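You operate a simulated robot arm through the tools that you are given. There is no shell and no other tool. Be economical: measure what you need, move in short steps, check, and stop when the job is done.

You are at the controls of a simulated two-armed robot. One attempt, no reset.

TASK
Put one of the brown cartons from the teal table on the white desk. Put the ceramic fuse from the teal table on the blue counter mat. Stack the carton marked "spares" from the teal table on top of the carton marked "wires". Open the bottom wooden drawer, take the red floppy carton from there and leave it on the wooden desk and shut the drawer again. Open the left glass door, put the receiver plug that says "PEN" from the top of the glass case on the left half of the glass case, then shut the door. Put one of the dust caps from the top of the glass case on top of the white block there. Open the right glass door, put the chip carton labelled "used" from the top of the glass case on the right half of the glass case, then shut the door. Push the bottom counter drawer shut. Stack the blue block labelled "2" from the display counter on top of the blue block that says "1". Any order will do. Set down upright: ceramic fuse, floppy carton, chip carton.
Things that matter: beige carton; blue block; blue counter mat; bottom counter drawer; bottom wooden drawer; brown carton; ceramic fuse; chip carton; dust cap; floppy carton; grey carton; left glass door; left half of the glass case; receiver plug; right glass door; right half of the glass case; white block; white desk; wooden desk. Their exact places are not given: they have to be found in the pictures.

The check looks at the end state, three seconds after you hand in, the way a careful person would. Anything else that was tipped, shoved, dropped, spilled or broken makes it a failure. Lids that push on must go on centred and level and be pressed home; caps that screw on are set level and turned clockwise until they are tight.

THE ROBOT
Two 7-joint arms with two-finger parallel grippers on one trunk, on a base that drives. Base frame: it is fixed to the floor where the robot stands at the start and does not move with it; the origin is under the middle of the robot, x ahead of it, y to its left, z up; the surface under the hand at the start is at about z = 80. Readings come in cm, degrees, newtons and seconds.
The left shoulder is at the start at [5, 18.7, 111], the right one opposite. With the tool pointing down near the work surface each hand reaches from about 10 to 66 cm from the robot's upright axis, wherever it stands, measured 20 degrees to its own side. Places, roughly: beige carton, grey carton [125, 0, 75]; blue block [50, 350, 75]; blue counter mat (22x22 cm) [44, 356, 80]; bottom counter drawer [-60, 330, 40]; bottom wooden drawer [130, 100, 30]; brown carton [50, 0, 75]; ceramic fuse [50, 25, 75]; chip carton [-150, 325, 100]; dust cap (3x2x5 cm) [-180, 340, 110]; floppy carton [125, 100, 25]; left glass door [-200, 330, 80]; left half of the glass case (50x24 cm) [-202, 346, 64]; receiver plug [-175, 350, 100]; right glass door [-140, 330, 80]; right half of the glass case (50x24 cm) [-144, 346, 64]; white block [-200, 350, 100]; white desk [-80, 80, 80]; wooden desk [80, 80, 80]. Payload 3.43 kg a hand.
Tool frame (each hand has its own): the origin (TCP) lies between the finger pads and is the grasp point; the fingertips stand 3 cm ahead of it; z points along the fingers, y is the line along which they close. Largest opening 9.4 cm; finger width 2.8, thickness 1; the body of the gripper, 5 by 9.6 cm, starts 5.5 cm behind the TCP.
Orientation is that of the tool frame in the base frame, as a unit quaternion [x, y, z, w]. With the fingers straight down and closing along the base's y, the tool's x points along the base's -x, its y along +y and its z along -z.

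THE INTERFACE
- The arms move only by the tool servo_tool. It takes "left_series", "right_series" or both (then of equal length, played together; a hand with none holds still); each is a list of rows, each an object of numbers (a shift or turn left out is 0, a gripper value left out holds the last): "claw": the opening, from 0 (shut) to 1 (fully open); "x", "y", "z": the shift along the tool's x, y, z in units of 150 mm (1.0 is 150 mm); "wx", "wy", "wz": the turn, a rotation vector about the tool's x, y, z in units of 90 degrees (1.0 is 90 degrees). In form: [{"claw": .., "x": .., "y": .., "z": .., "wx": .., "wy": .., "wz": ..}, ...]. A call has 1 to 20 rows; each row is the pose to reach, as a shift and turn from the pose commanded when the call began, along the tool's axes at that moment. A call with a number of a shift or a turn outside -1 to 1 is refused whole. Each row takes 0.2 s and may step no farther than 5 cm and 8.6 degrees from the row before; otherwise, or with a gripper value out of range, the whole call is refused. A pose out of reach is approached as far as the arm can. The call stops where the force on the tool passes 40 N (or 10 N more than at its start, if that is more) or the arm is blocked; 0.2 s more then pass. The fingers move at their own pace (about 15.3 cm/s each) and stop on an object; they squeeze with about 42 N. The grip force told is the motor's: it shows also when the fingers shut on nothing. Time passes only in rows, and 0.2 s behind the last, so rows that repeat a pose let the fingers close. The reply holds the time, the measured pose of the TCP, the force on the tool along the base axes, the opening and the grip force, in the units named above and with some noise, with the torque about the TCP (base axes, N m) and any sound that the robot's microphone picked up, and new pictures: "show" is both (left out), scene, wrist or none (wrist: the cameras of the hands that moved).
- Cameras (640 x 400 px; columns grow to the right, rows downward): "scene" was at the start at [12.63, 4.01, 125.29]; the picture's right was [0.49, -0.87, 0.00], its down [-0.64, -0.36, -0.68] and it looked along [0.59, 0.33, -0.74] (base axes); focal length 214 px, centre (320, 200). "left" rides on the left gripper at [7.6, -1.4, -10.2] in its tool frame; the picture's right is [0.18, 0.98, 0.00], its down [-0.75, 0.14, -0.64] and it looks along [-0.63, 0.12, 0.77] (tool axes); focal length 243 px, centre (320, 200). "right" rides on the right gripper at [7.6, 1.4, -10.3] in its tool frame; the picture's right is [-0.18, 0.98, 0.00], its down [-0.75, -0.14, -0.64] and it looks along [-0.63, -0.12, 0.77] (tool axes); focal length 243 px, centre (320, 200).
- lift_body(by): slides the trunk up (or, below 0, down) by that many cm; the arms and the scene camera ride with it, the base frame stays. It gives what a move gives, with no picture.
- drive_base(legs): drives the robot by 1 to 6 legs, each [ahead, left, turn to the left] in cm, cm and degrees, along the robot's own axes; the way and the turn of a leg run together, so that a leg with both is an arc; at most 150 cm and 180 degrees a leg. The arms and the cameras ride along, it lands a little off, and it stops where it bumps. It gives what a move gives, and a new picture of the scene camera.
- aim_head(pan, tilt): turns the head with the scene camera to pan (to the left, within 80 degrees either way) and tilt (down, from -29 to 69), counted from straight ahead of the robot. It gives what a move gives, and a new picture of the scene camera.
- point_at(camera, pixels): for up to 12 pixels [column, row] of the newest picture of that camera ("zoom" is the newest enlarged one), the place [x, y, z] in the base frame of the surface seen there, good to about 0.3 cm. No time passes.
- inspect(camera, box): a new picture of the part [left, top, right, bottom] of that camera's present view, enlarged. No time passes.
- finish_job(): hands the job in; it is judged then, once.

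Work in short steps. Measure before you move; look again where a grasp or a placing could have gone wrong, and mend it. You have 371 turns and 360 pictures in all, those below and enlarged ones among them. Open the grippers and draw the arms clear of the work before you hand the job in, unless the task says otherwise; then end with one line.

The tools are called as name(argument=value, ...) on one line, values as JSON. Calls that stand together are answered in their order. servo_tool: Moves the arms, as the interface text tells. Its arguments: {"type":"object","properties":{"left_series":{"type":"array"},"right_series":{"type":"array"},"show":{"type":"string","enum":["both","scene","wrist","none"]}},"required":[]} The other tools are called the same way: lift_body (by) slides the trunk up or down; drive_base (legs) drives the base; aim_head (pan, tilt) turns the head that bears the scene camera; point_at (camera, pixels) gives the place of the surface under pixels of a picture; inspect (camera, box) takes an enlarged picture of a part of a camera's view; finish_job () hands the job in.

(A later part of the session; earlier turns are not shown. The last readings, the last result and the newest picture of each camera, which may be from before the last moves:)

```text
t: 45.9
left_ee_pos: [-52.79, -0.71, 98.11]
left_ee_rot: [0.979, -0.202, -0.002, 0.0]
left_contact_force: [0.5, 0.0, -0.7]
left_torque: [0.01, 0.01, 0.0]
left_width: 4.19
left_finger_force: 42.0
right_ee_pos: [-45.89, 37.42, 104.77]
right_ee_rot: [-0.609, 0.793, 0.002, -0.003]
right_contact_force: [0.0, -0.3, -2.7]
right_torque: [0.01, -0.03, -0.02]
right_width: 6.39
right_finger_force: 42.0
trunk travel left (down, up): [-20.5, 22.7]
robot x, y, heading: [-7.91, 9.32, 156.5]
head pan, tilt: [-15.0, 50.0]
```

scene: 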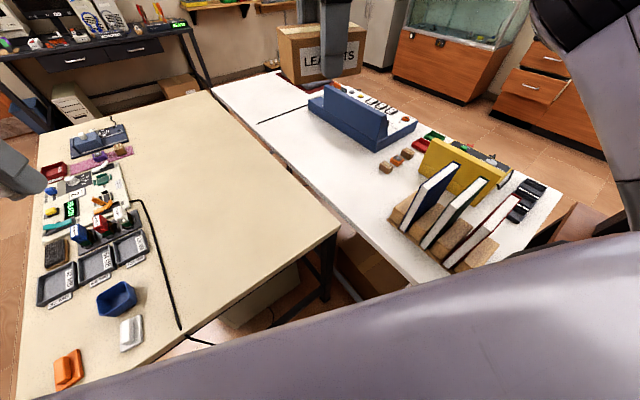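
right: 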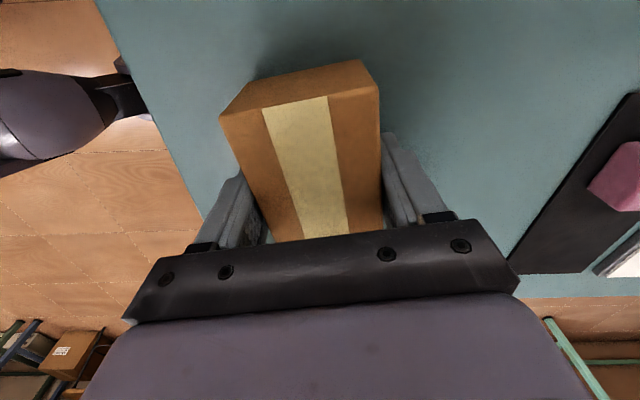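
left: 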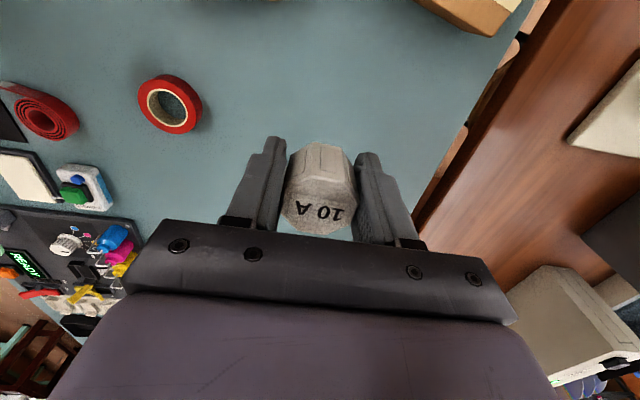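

servo_tool(right_series=[{"x": -0.2, "y": 0.11}, {"x": -0.4, "y": 0.22}, {"x": -0.6, "y": 0.33}, {"x": -0.8, "y": 0.44}, {"x": -0.97, "y": 0.55}, {"x": -0.97, "y": 0.55, "z": 0.2}, {"x": -0.97, "y": 0.55, "z": 0.4}, {"x": -0.97, "y": 0.55, "z": 0.6}, {"x": -0.97, "y": 0.55, "z": 0.75}], show="both")

```text
t: 47.9
left_ee_pos: [-52.88, -0.61, 98.06]
left_ee_rot: [0.979, -0.202, -0.003, 0.0]
left_contact_force: [0.7, -0.2, -0.6]
left_torque: [-0.02, 0.0, -0.01]
left_width: 4.19
left_finger_force: 41.3
right_ee_pos: [-50.15, 53.72, 93.54]
right_ee_rot: [-0.609, 0.793, 0.002, -0.002]
right_contact_force: [-0.8, 0.0, -2.1]
right_torque: [-0.04, -0.01, 0.01]
right_width: 6.39
right_finger_force: 42.1
trunk travel left (down, up): [-20.5, 22.7]
robot x, y, heading: [-8.2, 9.55, 156.9]
head pan, tilt: [-15.0, 50.0]
```

scene: 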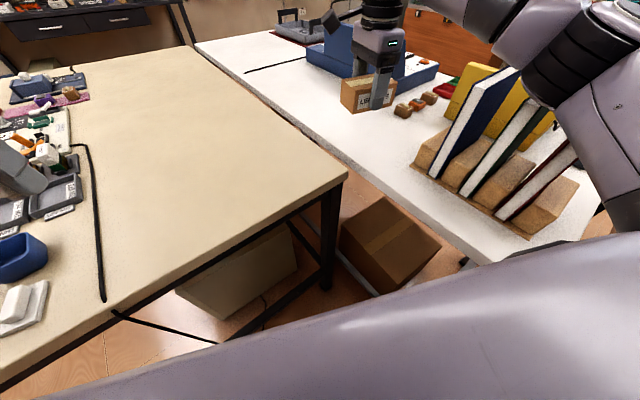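
right: 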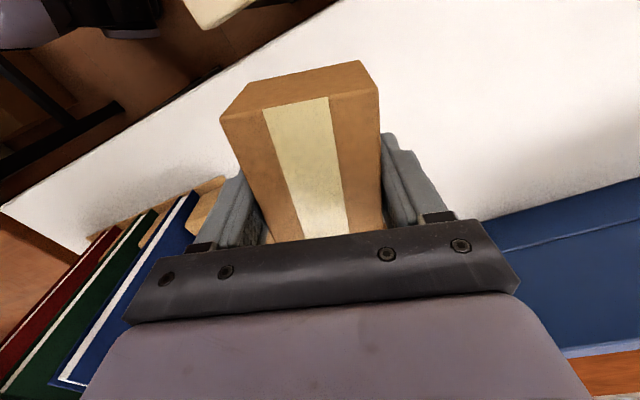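

Clear below. Lower 9.8 cm until just touching, then open.

servo_tool(right_series=[{"z": 0.2}, {"z": 0.4}, {"z": 0.55}, {"z": 0.62}, {"z": 0.65}], show="wrist")

```text
t: 49.3
left_ee_pos: [-52.64, -1.54, 98.07]
left_ee_rot: [0.979, -0.202, -0.004, -0.006]
left_contact_force: [0.5, -0.1, -0.8]
left_torque: [-0.02, -0.06, 0.04]
left_width: 4.17
left_finger_force: 42.3
right_ee_pos: [-51.11, 53.32, 90.92]
right_ee_rot: [-0.608, 0.791, 0.063, -0.032]
right_contact_force: [0.3, -0.3, -2.3]
right_torque: [-0.02, -0.03, 0.0]
right_width: 6.41
right_finger_force: 42.2
trunk travel left (down, up): [-20.5, 22.7]
robot x, y, heading: [-7.84, 9.16, 156.9]
head pan, tilt: [-15.0, 50.0]
stopped in row 5 (right hand): the arm was blocked; the commanded pose is now the measured one
```

right: 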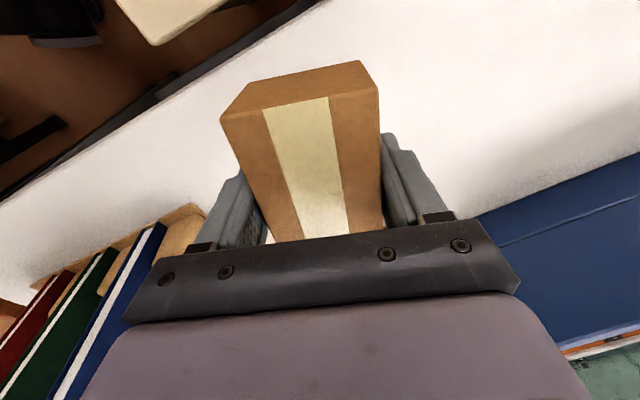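

The arm got blocked, maybe the forearm on the books. I raise back up and look.

servo_tool(right_series=[{"z": -0.1}, {"z": -0.2}], show="none")

aim_head(pan=-50, tilt=40)

```text
t: 49.9
left_ee_pos: [-52.81, -1.07, 98.06]
left_ee_rot: [0.979, -0.201, -0.003, -0.003]
left_contact_force: [0.0, 0.3, -1.3]
left_torque: [0.0, -0.01, -0.03]
left_width: 4.2
left_finger_force: 42.2
right_ee_pos: [-50.78, 53.41, 92.29]
right_ee_rot: [-0.609, 0.791, 0.052, -0.027]
right_contact_force: [0.1, 0.0, -2.0]
right_torque: [0.01, 0.0, 0.02]
right_width: 6.4
right_finger_force: 42.3
trunk travel left (down, up): [-20.5, 22.7]
robot x, y, heading: [-7.73, 9.23, 156.7]
head pan, tilt: [-15.0, 50.0]
```

```text
t: 50.9
left_ee_pos: [-52.76, -0.95, 98.04]
left_ee_rot: [0.979, -0.202, -0.003, -0.002]
left_contact_force: [-0.7, 0.0, -0.5]
left_torque: [-0.01, -0.03, -0.03]
left_width: 4.19
left_finger_force: 41.8
right_ee_pos: [-50.66, 53.6, 92.2]
right_ee_rot: [-0.608, 0.792, 0.049, -0.026]
right_contact_force: [0.1, -0.3, -2.1]
right_torque: [0.01, -0.01, 0.03]
right_width: 6.38
right_finger_force: 41.9
trunk travel left (down, up): [-20.5, 22.7]
robot x, y, heading: [-7.96, 9.49, 156.9]
head pan, tilt: [-50.0, 40.0]
```

scene: 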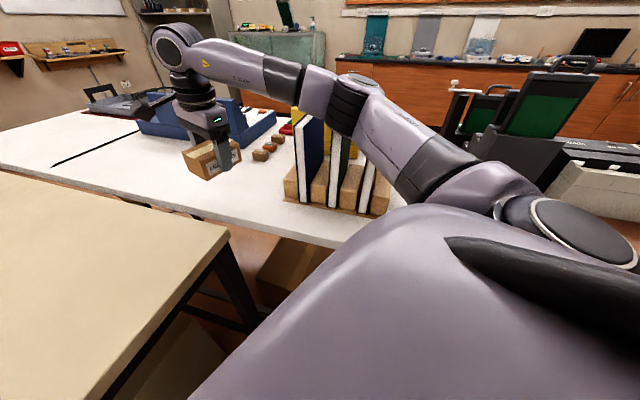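

The forearm rested on the books (still upright). I raise the trunk, retract, and turn left so the right shoulder comes nearer to the spot, with the arm not crossing the books.

lift_body(by=22)

servo_tool(right_series=[{"x": 0.2}, {"x": 0.4}, {"x": 0.6}, {"x": 0.8}, {"x": 1.0}], show="none")

drive_base(legs=[[0, 0, 43]])

aim_head(pan=-60, tilt=45)

```text
t: 53.2
left_ee_pos: [-52.93, -0.7, 120.04]
left_ee_rot: [0.979, -0.202, -0.001, -0.001]
left_contact_force: [0.8, -0.4, -0.6]
left_torque: [-0.02, -0.01, 0.03]
left_width: 4.19
left_finger_force: 41.9
right_ee_pos: [-50.67, 54.04, 113.94]
right_ee_rot: [-0.608, 0.792, 0.046, -0.027]
right_contact_force: [0.1, 0.0, -2.1]
right_torque: [-0.01, 0.03, 0.02]
right_width: 6.39
right_finger_force: 42.0
trunk travel left (down, up): [-42.5, 0.7]
robot x, y, heading: [-8.24, 9.53, 156.7]
head pan, tilt: [-50.0, 40.0]
```

```text
t: 54.5
left_ee_pos: [-53.04, -0.67, 120.1]
left_ee_rot: [0.979, -0.202, -0.002, -0.002]
left_contact_force: [-0.5, 0.3, -0.8]
left_torque: [-0.02, 0.01, -0.02]
left_width: 4.2
left_finger_force: 42.0
right_ee_pos: [-54.7, 39.3, 113.63]
right_ee_rot: [-0.606, 0.793, 0.046, -0.027]
right_contact_force: [0.0, 0.1, -2.5]
right_torque: [0.0, -0.01, -0.01]
right_width: 6.42
right_finger_force: 42.2
trunk travel left (down, up): [-42.5, 0.7]
robot x, y, heading: [-7.64, 9.35, 156.8]
head pan, tilt: [-50.0, 40.0]
```

```text
t: 56.9
left_ee_pos: [-33.64, -28.77, 120.14]
left_ee_rot: [0.985, 0.174, -0.001, 0.001]
left_contact_force: [-0.2, -0.2, -1.1]
left_torque: [0.03, 0.02, -0.02]
left_width: 4.17
left_finger_force: 42.5
right_ee_pos: [-62.43, -1.01, 113.91]
right_ee_rot: [0.857, -0.512, -0.034, 0.043]
right_contact_force: [-1.1, -0.7, -2.6]
right_torque: [-0.02, -0.03, 0.04]
right_width: 6.39
right_finger_force: 42.0
trunk travel left (down, up): [-42.5, 0.7]
robot x, y, heading: [-7.38, 9.6, -159.7]
head pan, tilt: [-50.0, 40.0]
```

scene: 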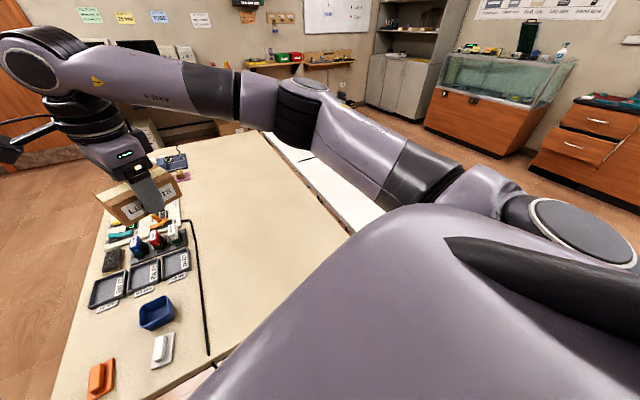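

```text
t: 57.6
left_ee_pos: [-33.74, -28.78, 120.16]
left_ee_rot: [0.985, 0.175, -0.002, 0.0]
left_contact_force: [-1.0, 0.3, -0.7]
left_torque: [-0.01, -0.02, 0.0]
left_width: 4.18
left_finger_force: 41.7
right_ee_pos: [-62.44, -1.05, 113.77]
right_ee_rot: [0.857, -0.512, -0.033, 0.043]
right_contact_force: [-1.0, 0.3, -2.7]
right_torque: [0.03, 0.01, 0.04]
right_width: 6.38
right_finger_force: 41.9
trunk travel left (down, up): [-42.5, 0.7]
robot x, y, heading: [-7.92, 9.48, -159.5]
head pan, tilt: [-60.0, 45.0]
```

scene: 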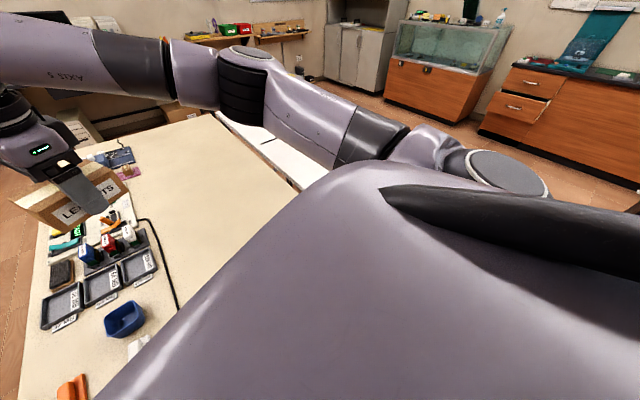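

Right hand has a 6° tilt left from the bump; I level it and begin swinging right toward the spot (-52,52).

servo_tool(right_series=[{"x": -0.2, "y": -0.16, "wx": 0.034, "wy": 0.004}, {"x": -0.4, "y": -0.32, "wx": 0.068, "wy": 0.008}, {"x": -0.6, "y": -0.48, "wx": 0.068, "wy": 0.008}, {"x": -0.8, "y": -0.64, "wx": 0.068, "wy": 0.008}, {"x": -0.95, "y": -0.78, "wx": 0.068, "wy": 0.008}], show="none")

```text
t: 58.8
left_ee_pos: [-33.78, -28.64, 120.0]
left_ee_rot: [0.985, 0.174, -0.003, -0.001]
left_contact_force: [-0.3, -0.1, -0.2]
left_torque: [-0.03, -0.01, -0.01]
left_width: 4.18
left_finger_force: 41.4
right_ee_pos: [-58.59, 17.07, 112.7]
right_ee_rot: [0.858, -0.513, 0.0, 0.0]
right_contact_force: [0.4, 0.5, -1.3]
right_torque: [0.0, 0.01, -0.02]
right_width: 6.39
right_finger_force: 41.8
trunk travel left (down, up): [-42.5, 0.7]
robot x, y, heading: [-8.19, 9.09, -159.5]
head pan, tilt: [-60.0, 45.0]
```

servo_tool(right_series=[{"x": -0.18, "y": -0.15, "wz": 0.04}, {"x": -0.37, "y": -0.3, "wz": 0.08}, {"x": -0.55, "y": -0.45, "wz": 0.12}, {"x": -0.74, "y": -0.6, "wz": 0.16}, {"x": -0.92, "y": -0.75, "wz": 0.2}], show="scene")

```text
t: 60.0
left_ee_pos: [-33.8, -28.74, 120.2]
left_ee_rot: [0.985, 0.174, -0.003, 0.001]
left_contact_force: [0.2, 1.0, -0.1]
left_torque: [0.0, 0.0, 0.01]
left_width: 4.18
left_finger_force: 42.0
right_ee_pos: [-55.84, 34.48, 112.92]
right_ee_rot: [0.768, -0.641, 0.0, 0.0]
right_contact_force: [-0.4, 0.8, -2.9]
right_torque: [0.01, 0.03, -0.01]
right_width: 6.37
right_finger_force: 42.0
trunk travel left (down, up): [-42.5, 0.7]
robot x, y, heading: [-8.2, 9.33, -159.6]
head pan, tilt: [-60.0, 45.0]
```

scene: 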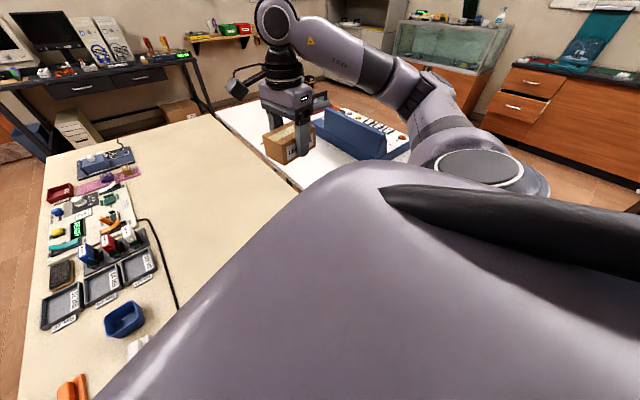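

servo_tool(right_series=[{"x": -0.2, "y": -0.08}, {"x": -0.4, "y": -0.16}, {"x": -0.6, "y": -0.24}, {"x": -0.8, "y": -0.32}, {"x": -1.0, "y": -0.4}], show="none")

aim_head(pan=-78, tilt=30)

```text
t: 61.2
left_ee_pos: [-33.66, -28.72, 120.08]
left_ee_rot: [0.985, 0.174, -0.004, 0.0]
left_contact_force: [-1.3, 0.1, -0.1]
left_torque: [-0.01, 0.0, -0.01]
left_width: 4.18
left_finger_force: 42.3
right_ee_pos: [-52.19, 50.37, 112.82]
right_ee_rot: [0.769, -0.64, -0.001, 0.0]
right_contact_force: [-0.7, -0.5, -3.2]
right_torque: [-0.01, -0.02, 0.02]
right_width: 6.41
right_finger_force: 42.5
trunk travel left (down, up): [-42.5, 0.7]
robot x, y, heading: [-7.94, 9.14, -159.6]
head pan, tilt: [-60.0, 45.0]
```

```text
t: 62.0
left_ee_pos: [-33.68, -28.69, 120.07]
left_ee_rot: [0.985, 0.175, -0.002, 0.0]
left_contact_force: [-0.6, 1.0, 0.6]
left_torque: [0.04, 0.02, -0.01]
left_width: 4.19
left_finger_force: 42.2
right_ee_pos: [-52.21, 50.34, 112.81]
right_ee_rot: [0.768, -0.641, 0.0, 0.0]
right_contact_force: [-0.4, 0.5, -2.2]
right_torque: [-0.01, 0.0, -0.01]
right_width: 6.39
right_finger_force: 42.4
trunk travel left (down, up): [-42.5, 0.7]
robot x, y, heading: [-7.92, 9.03, -159.7]
head pan, tilt: [-78.0, 30.0]
```

scene: 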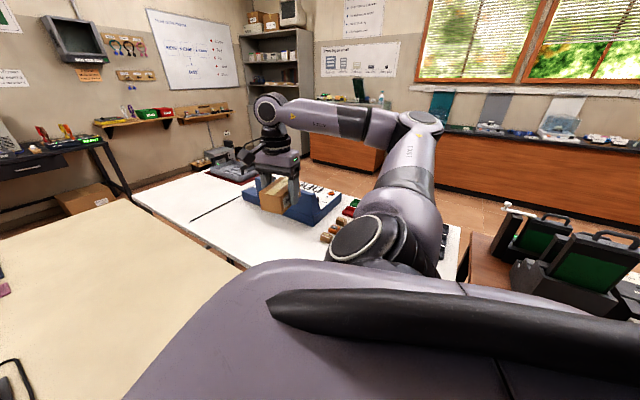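

point_at(camera="scene", pixels=[[420, 122], [410, 170], [400, 205], [345, 125], [443, 240], [335, 225]])

```text
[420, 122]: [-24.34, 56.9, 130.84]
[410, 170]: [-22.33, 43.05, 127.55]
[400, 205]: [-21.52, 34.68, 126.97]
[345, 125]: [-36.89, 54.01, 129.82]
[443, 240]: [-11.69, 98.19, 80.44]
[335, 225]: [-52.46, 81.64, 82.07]
```

Elbow is ~25 cm above the books. I lower the hand in stages with the trunk high and watch.

servo_tool(right_series=[{"x": -0.06, "z": 0.2}, {"x": -0.11, "z": 0.4}, {"x": -0.11, "z": 0.6}, {"x": -0.11, "z": 0.8}, {"x": -0.11, "z": 1.0}], show="scene")

```text
t: 63.2
left_ee_pos: [-33.73, -28.88, 119.93]
left_ee_rot: [0.985, 0.174, -0.002, 0.0]
left_contact_force: [0.3, -0.7, -0.5]
left_torque: [0.02, 0.03, 0.0]
left_width: 4.19
left_finger_force: 42.0
right_ee_pos: [-52.71, 52.18, 97.72]
right_ee_rot: [0.769, -0.639, 0.0, 0.001]
right_contact_force: [-0.5, -0.5, -2.6]
right_torque: [0.02, -0.03, 0.01]
right_width: 6.39
right_finger_force: 41.3
trunk travel left (down, up): [-42.5, 0.7]
robot x, y, heading: [-7.61, 9.58, -159.7]
head pan, tilt: [-78.0, 30.0]
```

scene: 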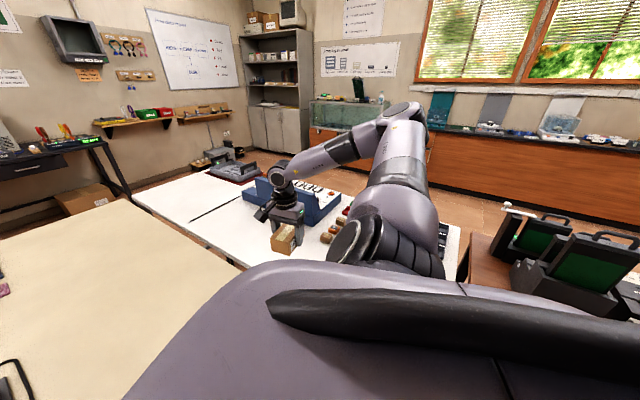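

Elbow stays high. Continue down to contact height (TCP 83.7).

servo_tool(right_series=[{"z": 0.2}, {"z": 0.4}, {"z": 0.6}, {"z": 0.75}, {"z": 0.86}, {"z": 0.92}], show="wrist")

```text
t: 64.6
left_ee_pos: [-33.76, -28.73, 120.06]
left_ee_rot: [0.985, 0.175, -0.001, 0.0]
left_contact_force: [0.0, 0.0, -0.2]
left_torque: [0.02, 0.01, 0.01]
left_width: 4.16
left_finger_force: 42.1
right_ee_pos: [-52.79, 51.93, 83.73]
right_ee_rot: [0.768, -0.64, 0.0, 0.001]
right_contact_force: [-0.6, 0.2, -2.3]
right_torque: [-0.01, -0.02, 0.02]
right_width: 6.39
right_finger_force: 42.2
trunk travel left (down, up): [-42.5, 0.7]
robot x, y, heading: [-7.76, 9.15, -159.8]
head pan, tilt: [-78.0, 30.0]
```

right: 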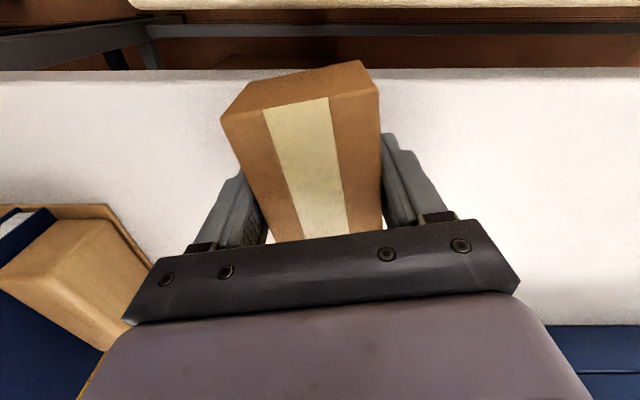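

Within the desk edge. Open slightly and rise straight up.

servo_tool(right_series=[{"claw": 0.85, "z": 0.01}, {"z": 0.01}, {"z": 0.01}, {"z": -0.2}, {"z": -0.4}, {"z": -0.6}, {"z": -0.8}, {"z": -1.0}], show="wrist")

```text
t: 66.4
left_ee_pos: [-33.64, -28.78, 119.98]
left_ee_rot: [0.985, 0.175, -0.003, 0.001]
left_contact_force: [0.3, 0.1, -0.6]
left_torque: [-0.02, 0.02, 0.0]
left_width: 4.16
left_finger_force: 41.8
right_ee_pos: [-52.85, 51.74, 98.86]
right_ee_rot: [0.768, -0.641, 0.001, 0.0]
right_contact_force: [-0.6, -0.1, 0.0]
right_torque: [-0.05, 0.01, 0.0]
right_width: 8.01
right_finger_force: 0.0
trunk travel left (down, up): [-42.5, 0.7]
robot x, y, heading: [-7.91, 9.18, -159.7]
head pan, tilt: [-78.0, 30.0]
```

right: 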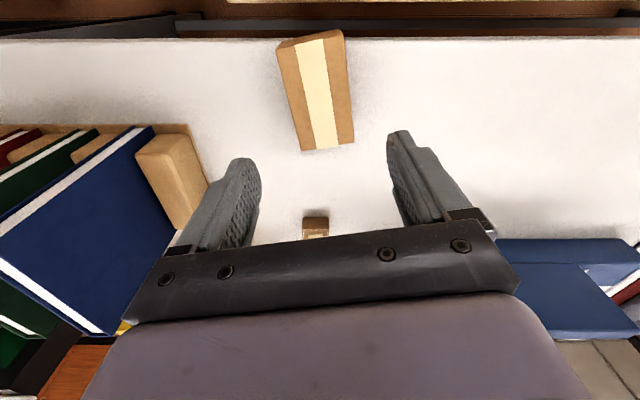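

Carton placed. I raise and swing the right arm back in front of the robot.

servo_tool(right_series=[{"z": -0.25}, {"z": -0.5}, {"z": -0.75}, {"z": -0.9}, {"x": 0.3, "y": 0.1, "z": -0.9}, {"x": 0.6, "y": 0.2, "z": -0.9}, {"x": 0.9, "y": 0.3, "z": -0.9}], show="none")

servo_tool(right_series=[{"x": 0.25, "y": 0.1, "wz": -0.06}, {"x": 0.5, "y": 0.2, "wz": -0.12}, {"x": 0.75, "y": 0.3, "wz": -0.18}, {"x": 1.0, "y": 0.3, "wz": -0.24}], show="none")

aim_head(pan=-30, tilt=40)

```text
t: 68.0
left_ee_pos: [-33.72, -28.9, 120.05]
left_ee_rot: [0.985, 0.175, -0.002, -0.001]
left_contact_force: [0.1, 0.3, -0.4]
left_torque: [0.03, 0.01, 0.01]
left_width: 4.17
left_finger_force: 41.6
right_ee_pos: [-54.79, 37.66, 112.17]
right_ee_rot: [0.767, -0.641, -0.001, -0.001]
right_contact_force: [-0.3, 0.3, 0.0]
right_torque: [0.02, -0.01, -0.02]
right_width: 7.98
right_finger_force: 0.1
trunk travel left (down, up): [-42.5, 0.7]
robot x, y, heading: [-7.94, 8.93, -159.8]
head pan, tilt: [-78.0, 30.0]
```

```text
t: 69.0
left_ee_pos: [-33.57, -28.79, 119.95]
left_ee_rot: [0.985, 0.175, -0.001, -0.001]
left_contact_force: [0.4, -0.1, 0.0]
left_torque: [0.0, -0.02, 0.03]
left_width: 4.19
left_finger_force: 42.4
right_ee_pos: [-56.24, 22.14, 112.2]
right_ee_rot: [0.875, -0.484, 0.0, 0.0]
right_contact_force: [-0.2, 0.0, -0.5]
right_torque: [-0.02, -0.01, 0.02]
right_width: 7.99
right_finger_force: 0.0
trunk travel left (down, up): [-42.5, 0.7]
robot x, y, heading: [-8.14, 9.49, -159.9]
head pan, tilt: [-78.0, 30.0]
```

```text
t: 70.1
left_ee_pos: [-33.63, -28.75, 120.12]
left_ee_rot: [0.985, 0.174, -0.002, -0.001]
left_contact_force: [-0.2, 0.7, -0.1]
left_torque: [0.02, -0.04, 0.0]
left_width: 4.19
left_finger_force: 42.5
right_ee_pos: [-56.31, 22.3, 112.18]
right_ee_rot: [0.874, -0.486, 0.001, 0.0]
right_contact_force: [0.0, 0.7, -0.8]
right_torque: [0.0, -0.03, 0.02]
right_width: 8.03
right_finger_force: 0.0
trunk travel left (down, up): [-42.5, 0.7]
robot x, y, heading: [-7.87, 9.47, -159.9]
head pan, tilt: [-30.0, 40.0]
```

scene: 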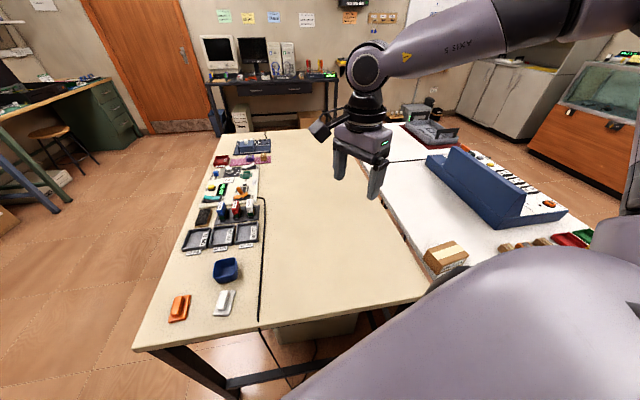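

Next: go out the aisle southward and then east. Turn to -90° and advance 75 cm.

drive_base(legs=[[0, 0, 70], [80, 0, 0], [0, 0, 90]])

aim_head(pan=0, tilt=35)

```text
t: 81.3
left_ee_pos: [28.62, -46.57, 120.28]
left_ee_rot: [0.01, 1.0, 0.0, 0.001]
left_contact_force: [0.2, -1.2, -1.0]
left_torque: [0.02, 0.01, 0.0]
left_width: 4.18
left_finger_force: 41.4
right_ee_pos: [31.34, -102.4, 112.13]
right_ee_rot: [0.639, 0.769, 0.0, 0.001]
right_contact_force: [-0.1, 0.5, 0.7]
right_torque: [0.01, -0.02, 0.0]
right_width: 7.99
right_finger_force: 0.1
trunk travel left (down, up): [-42.5, 0.7]
robot x, y, heading: [-8.88, -73.02, -0.8]
head pan, tilt: [-30.0, 40.0]
```

scene: 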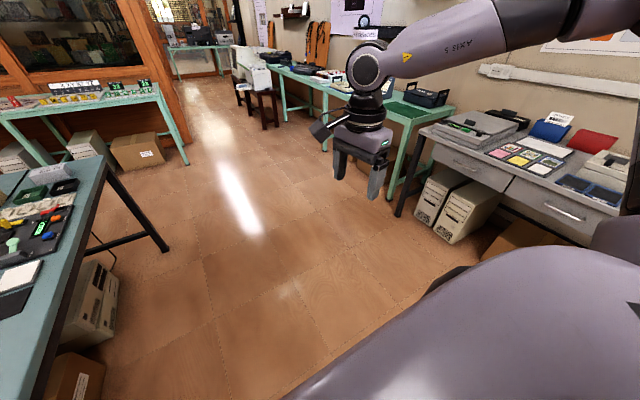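

```text
t: 82.3
left_ee_pos: [28.58, -46.69, 120.15]
left_ee_rot: [0.01, 1.0, 0.0, 0.001]
left_contact_force: [-0.7, -0.6, -0.6]
left_torque: [-0.01, 0.01, -0.01]
left_width: 4.19
left_finger_force: 42.3
right_ee_pos: [31.35, -102.28, 112.19]
right_ee_rot: [0.638, 0.77, 0.0, 0.0]
right_contact_force: [0.0, -0.7, -0.4]
right_torque: [0.0, -0.03, 0.01]
right_width: 7.98
right_finger_force: 0.1
trunk travel left (down, up): [-42.5, 0.7]
robot x, y, heading: [-9.2, -72.55, -1.3]
head pan, tilt: [0.0, 35.0]
```

scene: 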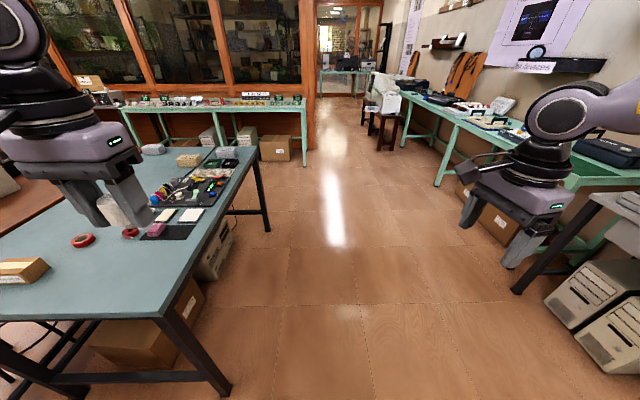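

point_at(camera="scene", pixels=[[268, 232], [240, 160], [300, 162], [305, 108], [120, 110], [188, 160], [155, 150], [275, 160], [510, 290], [220, 390], [350, 130]])

inspect(camera="scene", box=[100, 100, 340, 250])

```text
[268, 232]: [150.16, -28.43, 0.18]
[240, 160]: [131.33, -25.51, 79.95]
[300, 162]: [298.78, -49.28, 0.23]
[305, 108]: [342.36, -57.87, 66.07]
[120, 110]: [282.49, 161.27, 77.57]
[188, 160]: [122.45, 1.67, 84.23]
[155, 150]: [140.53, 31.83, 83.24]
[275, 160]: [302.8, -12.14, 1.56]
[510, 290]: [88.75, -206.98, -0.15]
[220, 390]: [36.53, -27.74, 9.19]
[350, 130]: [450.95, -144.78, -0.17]
```

```text
2.67 times, centred on (220, 175) of scene
```

zoom: 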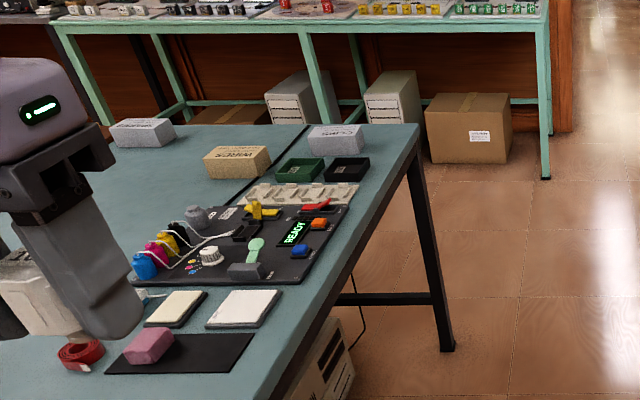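

Cartons: WIRES (122,2), SPARES (140,32), CLIPS is another. I drive around to the east end of the teal table, facing west.

drive_base(legs=[[0, 0, 1.2], [110, 0, 0], [100, 0, 0], [0, 0, 90], [67, 0, 0], [0, 0, 90]])

aim_head(pan=-10, tilt=45)

```text
t: 104.2
left_ee_pos: [167.24, -33.32, 120.01]
left_ee_rot: [1.0, 0.022, -0.002, 0.0]
left_contact_force: [-0.1, 0.0, -0.7]
left_torque: [-0.01, -0.01, 0.02]
left_width: 4.19
left_finger_force: 41.3
right_ee_pos: [161.14, 22.17, 112.09]
right_ee_rot: [0.789, -0.614, -0.001, 0.0]
right_contact_force: [0.2, -0.3, 0.1]
right_torque: [0.01, 0.02, 0.02]
right_width: 8.01
right_finger_force: 0.0
trunk travel left (down, up): [-42.5, 0.7]
robot x, y, heading: [203.15, -4.71, -177.3]
head pan, tilt: [0.0, 35.0]
```

scene: 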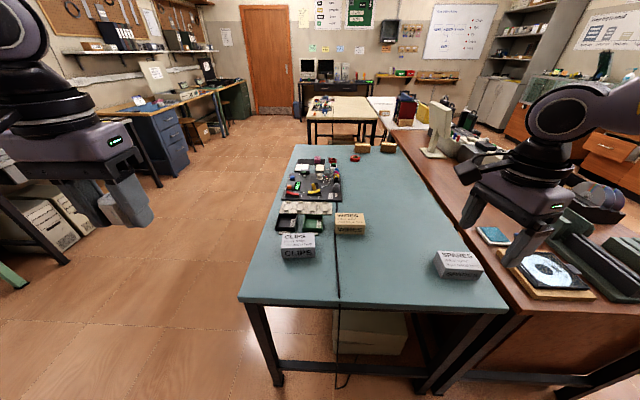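

```text
t: 104.9
left_ee_pos: [167.26, -33.3, 120.06]
left_ee_rot: [1.0, 0.022, -0.002, 0.001]
left_contact_force: [0.1, 0.0, -0.1]
left_torque: [-0.01, 0.0, 0.02]
left_width: 4.18
left_finger_force: 42.5
right_ee_pos: [161.17, 22.18, 112.14]
right_ee_rot: [0.79, -0.614, -0.002, 0.0]
right_contact_force: [-0.4, -0.4, 1.2]
right_torque: [0.02, 0.03, -0.03]
right_width: 7.98
right_finger_force: 0.1
trunk travel left (down, up): [-42.5, 0.7]
robot x, y, heading: [203.09, -4.74, -177.4]
head pan, tilt: [-10.0, 45.0]
```

scene: 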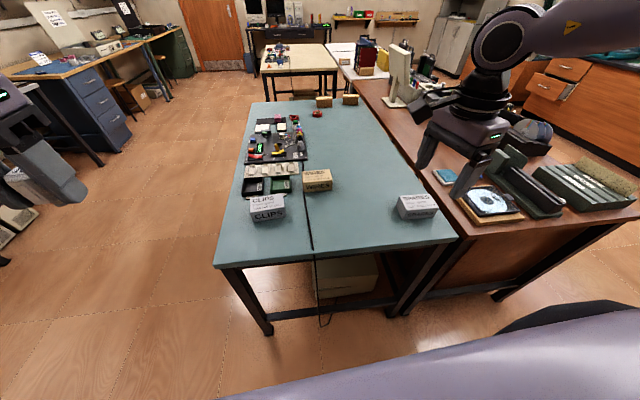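

drive_base(legs=[[0, 0, -2.6], [14, 0, 0]])

inspect(camera="scene", box=[240, 160, 480, 310])

```text
t: 106.6
left_ee_pos: [152.11, -31.7, 120.09]
left_ee_rot: [1.0, -0.001, -0.002, 0.0]
left_contact_force: [0.0, -0.7, -1.0]
left_torque: [-0.02, -0.01, 0.01]
left_width: 4.17
left_finger_force: 42.2
right_ee_pos: [148.54, 24.24, 112.08]
right_ee_rot: [0.775, -0.632, 0.0, 0.0]
right_contact_force: [-0.2, 0.5, -0.1]
right_torque: [0.0, -0.04, -0.02]
right_width: 7.99
right_finger_force: 0.0
trunk travel left (down, up): [-42.5, 0.7]
robot x, y, heading: [189.55, -5.07, 180.0]
head pan, tilt: [-10.0, 45.0]
```

scene: 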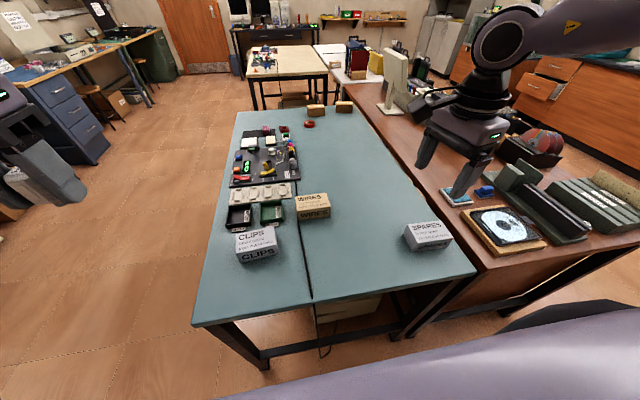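

```text
2.67 times, centred on (360, 235) of scene
```

zoom: 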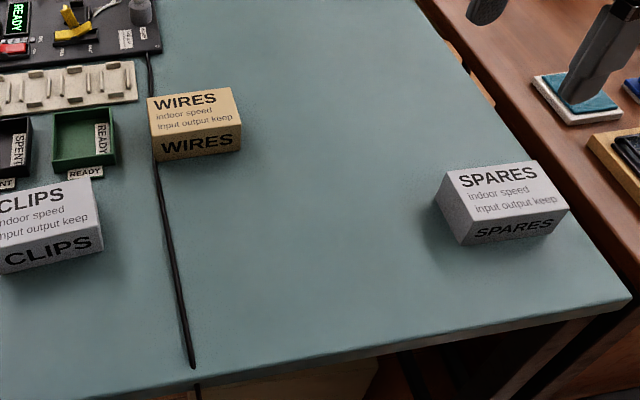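

point_at(camera="zoom", pixels=[[150, 99], [228, 90], [239, 122], [157, 135], [440, 174], [535, 163], [566, 208], [472, 224], [193, 112], [503, 192], [515, 235], [200, 155]])

```text
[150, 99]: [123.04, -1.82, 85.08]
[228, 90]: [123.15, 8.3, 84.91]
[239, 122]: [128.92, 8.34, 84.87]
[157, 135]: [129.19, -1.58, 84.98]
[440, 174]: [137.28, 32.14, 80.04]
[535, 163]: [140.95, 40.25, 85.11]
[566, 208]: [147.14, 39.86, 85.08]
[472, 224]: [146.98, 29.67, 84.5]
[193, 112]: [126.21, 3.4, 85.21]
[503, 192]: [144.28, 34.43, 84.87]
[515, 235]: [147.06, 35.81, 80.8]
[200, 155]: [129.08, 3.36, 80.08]
```

WIRES centre (126.1,3.3), SPARES centre (144,35), both aligned to the axes. I align the right hand over SPARES.

servo_tool(right_series=[{"x": -0.19, "y": 0.04, "wz": 0.032, "claw": 1}, {"x": -0.38, "y": 0.08, "wz": 0.064}, {"x": -0.57, "y": 0.11, "wz": 0.096}, {"x": -0.766, "y": 0.149, "wz": 0.128}], show="none")

lift_body(by=-18)

inspect(camera="right", box=[0, 0, 640, 400])

```text
t: 107.6
left_ee_pos: [152.07, -31.64, 120.08]
left_ee_rot: [1.0, -0.002, -0.003, 0.0]
left_contact_force: [-0.2, 0.4, -0.4]
left_torque: [0.03, -0.01, 0.0]
left_width: 4.19
left_finger_force: 41.7
right_ee_pos: [144.3, 34.99, 112.06]
right_ee_rot: [-0.707, 0.707, 0.0, 0.0]
right_contact_force: [-0.5, 0.1, 0.3]
right_torque: [0.0, 0.01, 0.0]
right_width: 9.38
right_finger_force: 0.1
trunk travel left (down, up): [-42.5, 0.7]
robot x, y, heading: [189.65, -4.85, 179.8]
head pan, tilt: [-10.0, 45.0]
```

```text
t: 109.6
left_ee_pos: [152.18, -31.54, 102.09]
left_ee_rot: [1.0, -0.002, -0.002, 0.0]
left_contact_force: [0.7, 0.9, -0.1]
left_torque: [-0.02, -0.01, 0.01]
left_width: 4.16
left_finger_force: 42.2
right_ee_pos: [144.33, 34.76, 94.23]
right_ee_rot: [0.707, -0.707, -0.001, 0.0]
right_contact_force: [-0.6, 0.2, 0.3]
right_torque: [-0.03, 0.03, -0.03]
right_width: 9.4
right_finger_force: 0.0
trunk travel left (down, up): [-24.5, 18.7]
robot x, y, heading: [189.63, -4.47, 179.8]
head pan, tilt: [-10.0, 45.0]
```

```text
1.00 times, centred on (320, 200) of right (not enlarged: the box is as wide or as high as the picture)
```

zoom: 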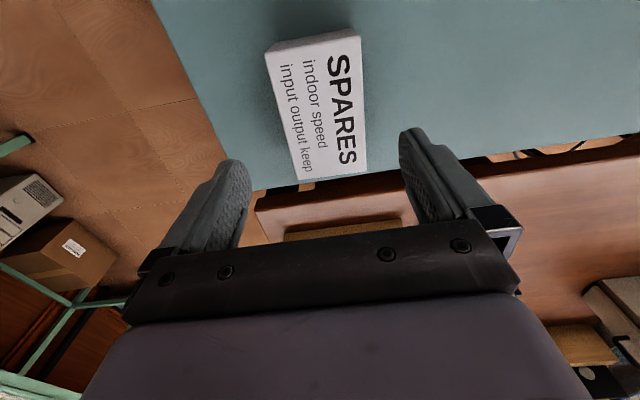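

Centred. Descend and grip SPARES.

servo_tool(right_series=[{"z": 0.2}, {"z": 0.4}, {"z": 0.6}, {"z": 0.68}, {"z": 0.68, "claw": 0}, {"z": 0.68}, {"z": 0.68}, {"z": 0.68}], show="wrist")

```text
t: 111.4
left_ee_pos: [152.01, -31.53, 102.05]
left_ee_rot: [1.0, -0.002, -0.002, 0.0]
left_contact_force: [0.3, -0.2, -0.8]
left_torque: [-0.02, 0.0, 0.02]
left_width: 4.17
left_finger_force: 42.4
right_ee_pos: [144.17, 34.89, 83.99]
right_ee_rot: [0.708, -0.706, 0.0, -0.001]
right_contact_force: [-0.6, -1.1, 0.6]
right_torque: [-0.11, 0.02, 0.01]
right_width: 7.21
right_finger_force: 42.0
trunk travel left (down, up): [-24.5, 18.7]
robot x, y, heading: [189.44, -4.63, 180.1]
head pan, tilt: [-10.0, 45.0]
```

right: 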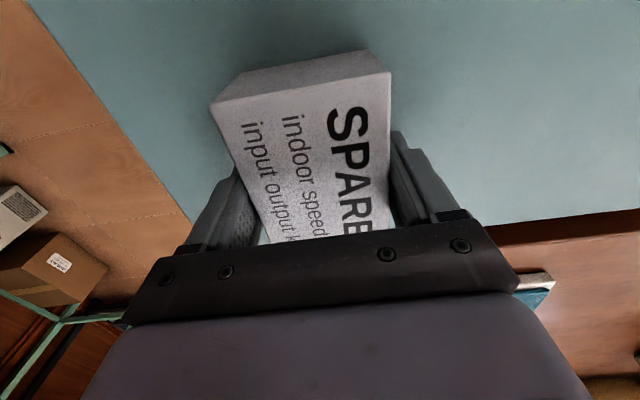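

Gripped. Lift 12 cm, then move the first half toward WIRES and drive 5 cm closer.

servo_tool(right_series=[{"z": -0.2}, {"z": -0.4}, {"z": -0.6}, {"z": -0.8}, {"x": 0.25, "y": 0.1, "z": -0.8}, {"x": 0.5, "y": 0.2, "z": -0.8}, {"x": 0.75, "y": 0.3, "z": -0.8}, {"x": 1.0, "y": 0.4, "z": -0.8}], show="none")

drive_base(legs=[[4.5, 0, 0]])

```text
t: 113.2
left_ee_pos: [151.99, -31.59, 102.05]
left_ee_rot: [1.0, -0.002, -0.001, 0.0]
left_contact_force: [-0.5, 0.0, -0.6]
left_torque: [0.02, 0.01, -0.01]
left_width: 4.19
left_finger_force: 42.2
right_ee_pos: [138.42, 19.87, 95.81]
right_ee_rot: [-0.707, 0.707, 0.0, 0.001]
right_contact_force: [-0.4, -0.6, -2.0]
right_torque: [0.0, 0.01, 0.01]
right_width: 7.19
right_finger_force: 42.2
trunk travel left (down, up): [-24.5, 18.7]
robot x, y, heading: [189.69, -4.88, 179.8]
head pan, tilt: [-10.0, 45.0]
```

```text
t: 114.1
left_ee_pos: [149.77, -31.67, 102.11]
left_ee_rot: [1.0, -0.002, -0.003, 0.0]
left_contact_force: [0.5, -0.1, -0.4]
left_torque: [0.0, -0.02, -0.01]
left_width: 4.17
left_finger_force: 41.8
right_ee_pos: [136.28, 19.87, 95.92]
right_ee_rot: [-0.707, 0.707, 0.0, 0.0]
right_contact_force: [0.4, 0.4, -2.6]
right_torque: [0.01, 0.05, -0.02]
right_width: 7.18
right_finger_force: 42.1
trunk travel left (down, up): [-24.5, 18.7]
robot x, y, heading: [187.08, -4.71, 179.7]
head pan, tilt: [-10.0, 45.0]
stopped in leg 1: the robot was blocked; the commanded pose is now the measured one
```

scene: 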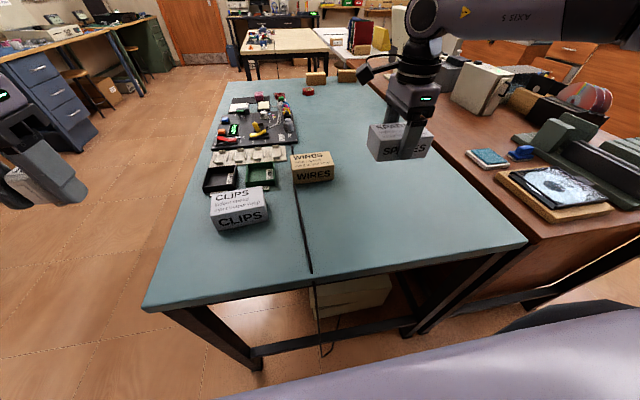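

servo_tool(right_series=[{"x": 0.2, "y": 0.14}, {"x": 0.4, "y": 0.28}, {"x": 0.6, "y": 0.42}, {"x": 0.8, "y": 0.55}, {"x": 1.0, "y": 0.68}], show="both")

inspect(camera="scene", box=[200, 90, 440, 240])

```text
t: 115.3
left_ee_pos: [149.77, -31.53, 102.07]
left_ee_rot: [1.0, -0.002, -0.002, 0.0]
left_contact_force: [-0.4, 0.4, -0.7]
left_torque: [-0.01, -0.01, 0.0]
left_width: 4.2
left_finger_force: 41.6
right_ee_pos: [137.43, 15.31, 95.27]
right_ee_rot: [-0.706, 0.708, 0.001, -0.001]
right_contact_force: [0.1, 0.7, -1.9]
right_torque: [0.0, 0.02, -0.01]
right_width: 7.19
right_finger_force: 41.7
right hand out of reach, approached as far as the arm can: row 1, 2, 3, 4, 5
trunk travel left (down, up): [-24.5, 18.7]
robot x, y, heading: [186.77, -4.87, 179.9]
head pan, tilt: [-10.0, 45.0]
```

scene: 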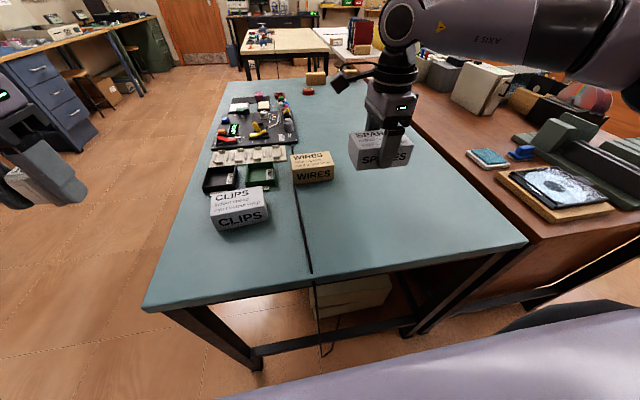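
right: 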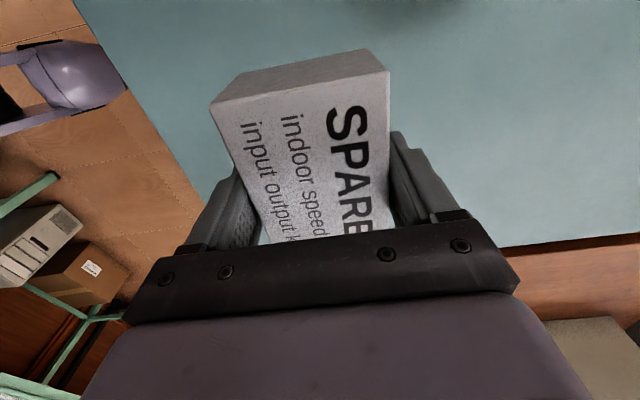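

```text
2.67 times, centred on (320, 165) of scene
```

zoom: 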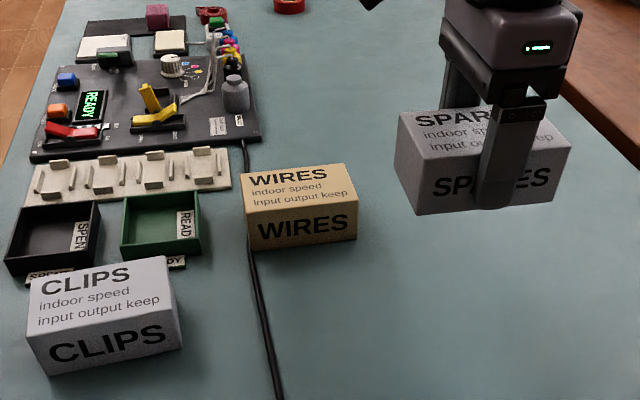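

Out of reach with this posture. I raise the hand and lower the trunk to gain reach.

servo_tool(right_series=[{"z": -0.2}, {"z": -0.4}, {"z": -0.6}, {"z": -0.8}], left_series=[{"z": -0.2}, {"z": -0.4}, {"z": -0.6}, {"z": -0.8}], show="none")

lift_body(by=-12)

servo_tool(right_series=[{"x": 0.2, "y": 0.2}, {"x": 0.4, "y": 0.4}, {"x": 0.6, "y": 0.55}, {"x": 0.8, "y": 0.76}], show="none")

```text
t: 116.3
left_ee_pos: [149.62, -31.63, 113.97]
left_ee_rot: [1.0, -0.002, -0.003, 0.0]
left_contact_force: [0.2, -0.5, -1.0]
left_torque: [0.02, 0.02, -0.01]
left_width: 4.18
left_finger_force: 41.7
right_ee_pos: [137.75, 18.68, 105.78]
right_ee_rot: [-0.706, 0.708, 0.0, 0.0]
right_contact_force: [-0.5, 0.3, -1.2]
right_torque: [0.0, 0.05, -0.02]
right_width: 7.2
right_finger_force: 41.7
right hand out of reach, approached as far as the arm can: row 1, 2, 3, 4
trunk travel left (down, up): [-24.5, 18.7]
robot x, y, heading: [187.23, -4.83, 179.7]
head pan, tilt: [-10.0, 45.0]
```

```text
t: 117.8
left_ee_pos: [149.51, -31.66, 101.86]
left_ee_rot: [1.0, -0.002, -0.002, 0.0]
left_contact_force: [0.5, -0.9, 0.8]
left_torque: [-0.01, -0.02, -0.01]
left_width: 4.21
left_finger_force: 41.7
right_ee_pos: [137.69, 18.6, 93.73]
right_ee_rot: [-0.706, 0.708, 0.001, -0.001]
right_contact_force: [-0.1, -0.4, -2.0]
right_torque: [-0.03, 0.05, 0.03]
right_width: 7.19
right_finger_force: 42.3
trunk travel left (down, up): [-12.5, 30.7]
robot x, y, heading: [187.34, -4.56, 180.0]
head pan, tilt: [-10.0, 45.0]
```

```text
t: 118.8
left_ee_pos: [149.6, -31.74, 101.96]
left_ee_rot: [1.0, -0.001, -0.003, 0.0]
left_contact_force: [0.7, 0.8, 0.8]
left_torque: [0.02, 0.0, -0.04]
left_width: 4.16
left_finger_force: 41.9
right_ee_pos: [137.56, 18.35, 93.36]
right_ee_rot: [-0.706, 0.708, 0.001, -0.002]
right_contact_force: [-0.6, 0.1, -1.6]
right_torque: [-0.03, -0.01, -0.01]
right_width: 7.17
right_finger_force: 41.8
right hand out of reach, approached as far as the arm can: row 1, 2, 3, 4
trunk travel left (down, up): [-12.5, 30.7]
robot x, y, heading: [187.45, -4.56, 179.8]
head pan, tilt: [-10.0, 45.0]
```

This yaw is at a wrist limit. I'll flip the hand's yaw by 180°: first bring the commanded pose back to reachable.

servo_tool(right_series=[{"x": -0.3, "y": -0.3}, {"x": -0.6, "y": -0.6}, {"x": -0.9, "y": -0.9}, {"x": -1.0, "y": -1.0}], show="none")

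servo_tool(right_series=[{"x": -0.3, "y": -0.3, "z": -0.1}, {"x": -0.5, "y": -0.6, "z": -0.3}, {"x": -0.7, "y": -0.8, "z": -0.5}], show="none")

```text
refused: row 1 steps farther than a row can; nothing moved
```

```text
refused: row 1 steps farther than a row can; nothing moved
```

servo_tool(right_series=[{"x": -0.2, "y": -0.2}, {"x": -0.4, "y": -0.4}, {"x": -0.6, "y": -0.6}, {"x": -0.8, "y": -0.8}, {"x": -1.0, "y": -1.0}], show="none")

servo_tool(right_series=[{"x": -0.2, "y": -0.2, "z": -0.1}, {"x": -0.4, "y": -0.4, "z": -0.2}, {"x": -0.6, "y": -0.6, "z": -0.3}, {"x": -0.7, "y": -0.8, "z": -0.5}], show="none")

```text
t: 120.0
left_ee_pos: [149.63, -31.65, 101.78]
left_ee_rot: [1.0, -0.002, -0.003, 0.001]
left_contact_force: [0.0, 0.3, -1.4]
left_torque: [0.03, 0.03, 0.0]
left_width: 4.19
left_finger_force: 42.0
right_ee_pos: [153.02, 33.27, 93.39]
right_ee_rot: [-0.707, 0.707, 0.0, -0.002]
right_contact_force: [0.3, 0.1, -2.0]
right_torque: [-0.02, 0.0, -0.02]
right_width: 7.18
right_finger_force: 41.9
trunk travel left (down, up): [-12.5, 30.7]
robot x, y, heading: [187.31, -4.78, 179.7]
head pan, tilt: [-10.0, 45.0]
```

```text
t: 121.0
left_ee_pos: [149.6, -31.67, 101.82]
left_ee_rot: [1.0, -0.002, -0.003, 0.0]
left_contact_force: [-0.5, 0.2, -0.1]
left_torque: [0.03, 0.03, -0.04]
left_width: 4.17
left_finger_force: 42.4
right_ee_pos: [165.01, 43.74, 100.9]
right_ee_rot: [-0.706, 0.708, 0.0, -0.001]
right_contact_force: [-0.7, 0.4, -1.5]
right_torque: [-0.02, 0.02, -0.03]
right_width: 7.22
right_finger_force: 42.2
trunk travel left (down, up): [-12.5, 30.7]
robot x, y, heading: [187.07, -4.83, 179.8]
head pan, tilt: [-10.0, 45.0]
```

Commanded follows the measured pose; good. Now rotate the hand -90° while moving in, then a second -90°.

servo_tool(right_series=[{"x": 0.08, "y": 0.06, "wz": -0.09}, {"x": 0.16, "y": 0.12, "wz": -0.18}, {"x": 0.24, "y": 0.18, "wz": -0.27}, {"x": 0.32, "y": 0.24, "wz": -0.36}, {"x": 0.4, "y": 0.3, "wz": -0.45}, {"x": 0.48, "y": 0.36, "wz": -0.54}, {"x": 0.56, "y": 0.42, "wz": -0.63}, {"x": 0.64, "y": 0.48, "wz": -0.72}, {"x": 0.72, "y": 0.54, "wz": -0.81}, {"x": 0.8, "y": 0.6, "wz": -0.9}, {"x": 0.88, "y": 0.66, "wz": -0.99}], show="none")

servo_tool(right_series=[{"wz": -0.09}, {"wz": -0.18}, {"wz": -0.27}, {"wz": -0.36}, {"wz": -0.45}, {"wz": -0.54}, {"wz": -0.63}, {"wz": -0.72}, {"wz": -0.81}, {"wz": -0.9}, {"wz": -0.99}], show="none")

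```text
t: 123.4
left_ee_pos: [149.54, -31.65, 101.9]
left_ee_rot: [1.0, -0.002, -0.003, -0.001]
left_contact_force: [-0.1, 0.1, -0.9]
left_torque: [0.01, -0.03, 0.01]
left_width: 4.16
left_finger_force: 42.5
right_ee_pos: [154.82, 30.78, 101.05]
right_ee_rot: [1.0, -0.007, -0.001, 0.0]
right_contact_force: [-1.1, -0.4, -1.1]
right_torque: [0.0, 0.0, -0.01]
right_width: 7.18
right_finger_force: 42.1
trunk travel left (down, up): [-12.5, 30.7]
robot x, y, heading: [187.34, -4.47, 179.6]
head pan, tilt: [-10.0, 45.0]
```

```text
t: 125.8
left_ee_pos: [149.58, -31.72, 101.8]
left_ee_rot: [1.0, -0.001, -0.003, 0.001]
left_contact_force: [-0.3, -0.6, -0.4]
left_torque: [0.04, 0.0, 0.01]
left_width: 4.19
left_finger_force: 42.0
right_ee_pos: [164.53, 15.89, 94.97]
right_ee_rot: [0.719, 0.695, -0.001, -0.001]
right_contact_force: [0.5, -0.7, -2.3]
right_torque: [0.02, 0.06, 0.0]
right_width: 7.21
right_finger_force: 42.3
right hand out of reach, approached as far as the arm can: row 4, 5, 6, 7, 8, 9, 10, 11
trunk travel left (down, up): [-12.5, 30.7]
robot x, y, heading: [187.13, -4.78, 179.5]
head pan, tilt: [-10.0, 45.0]
```

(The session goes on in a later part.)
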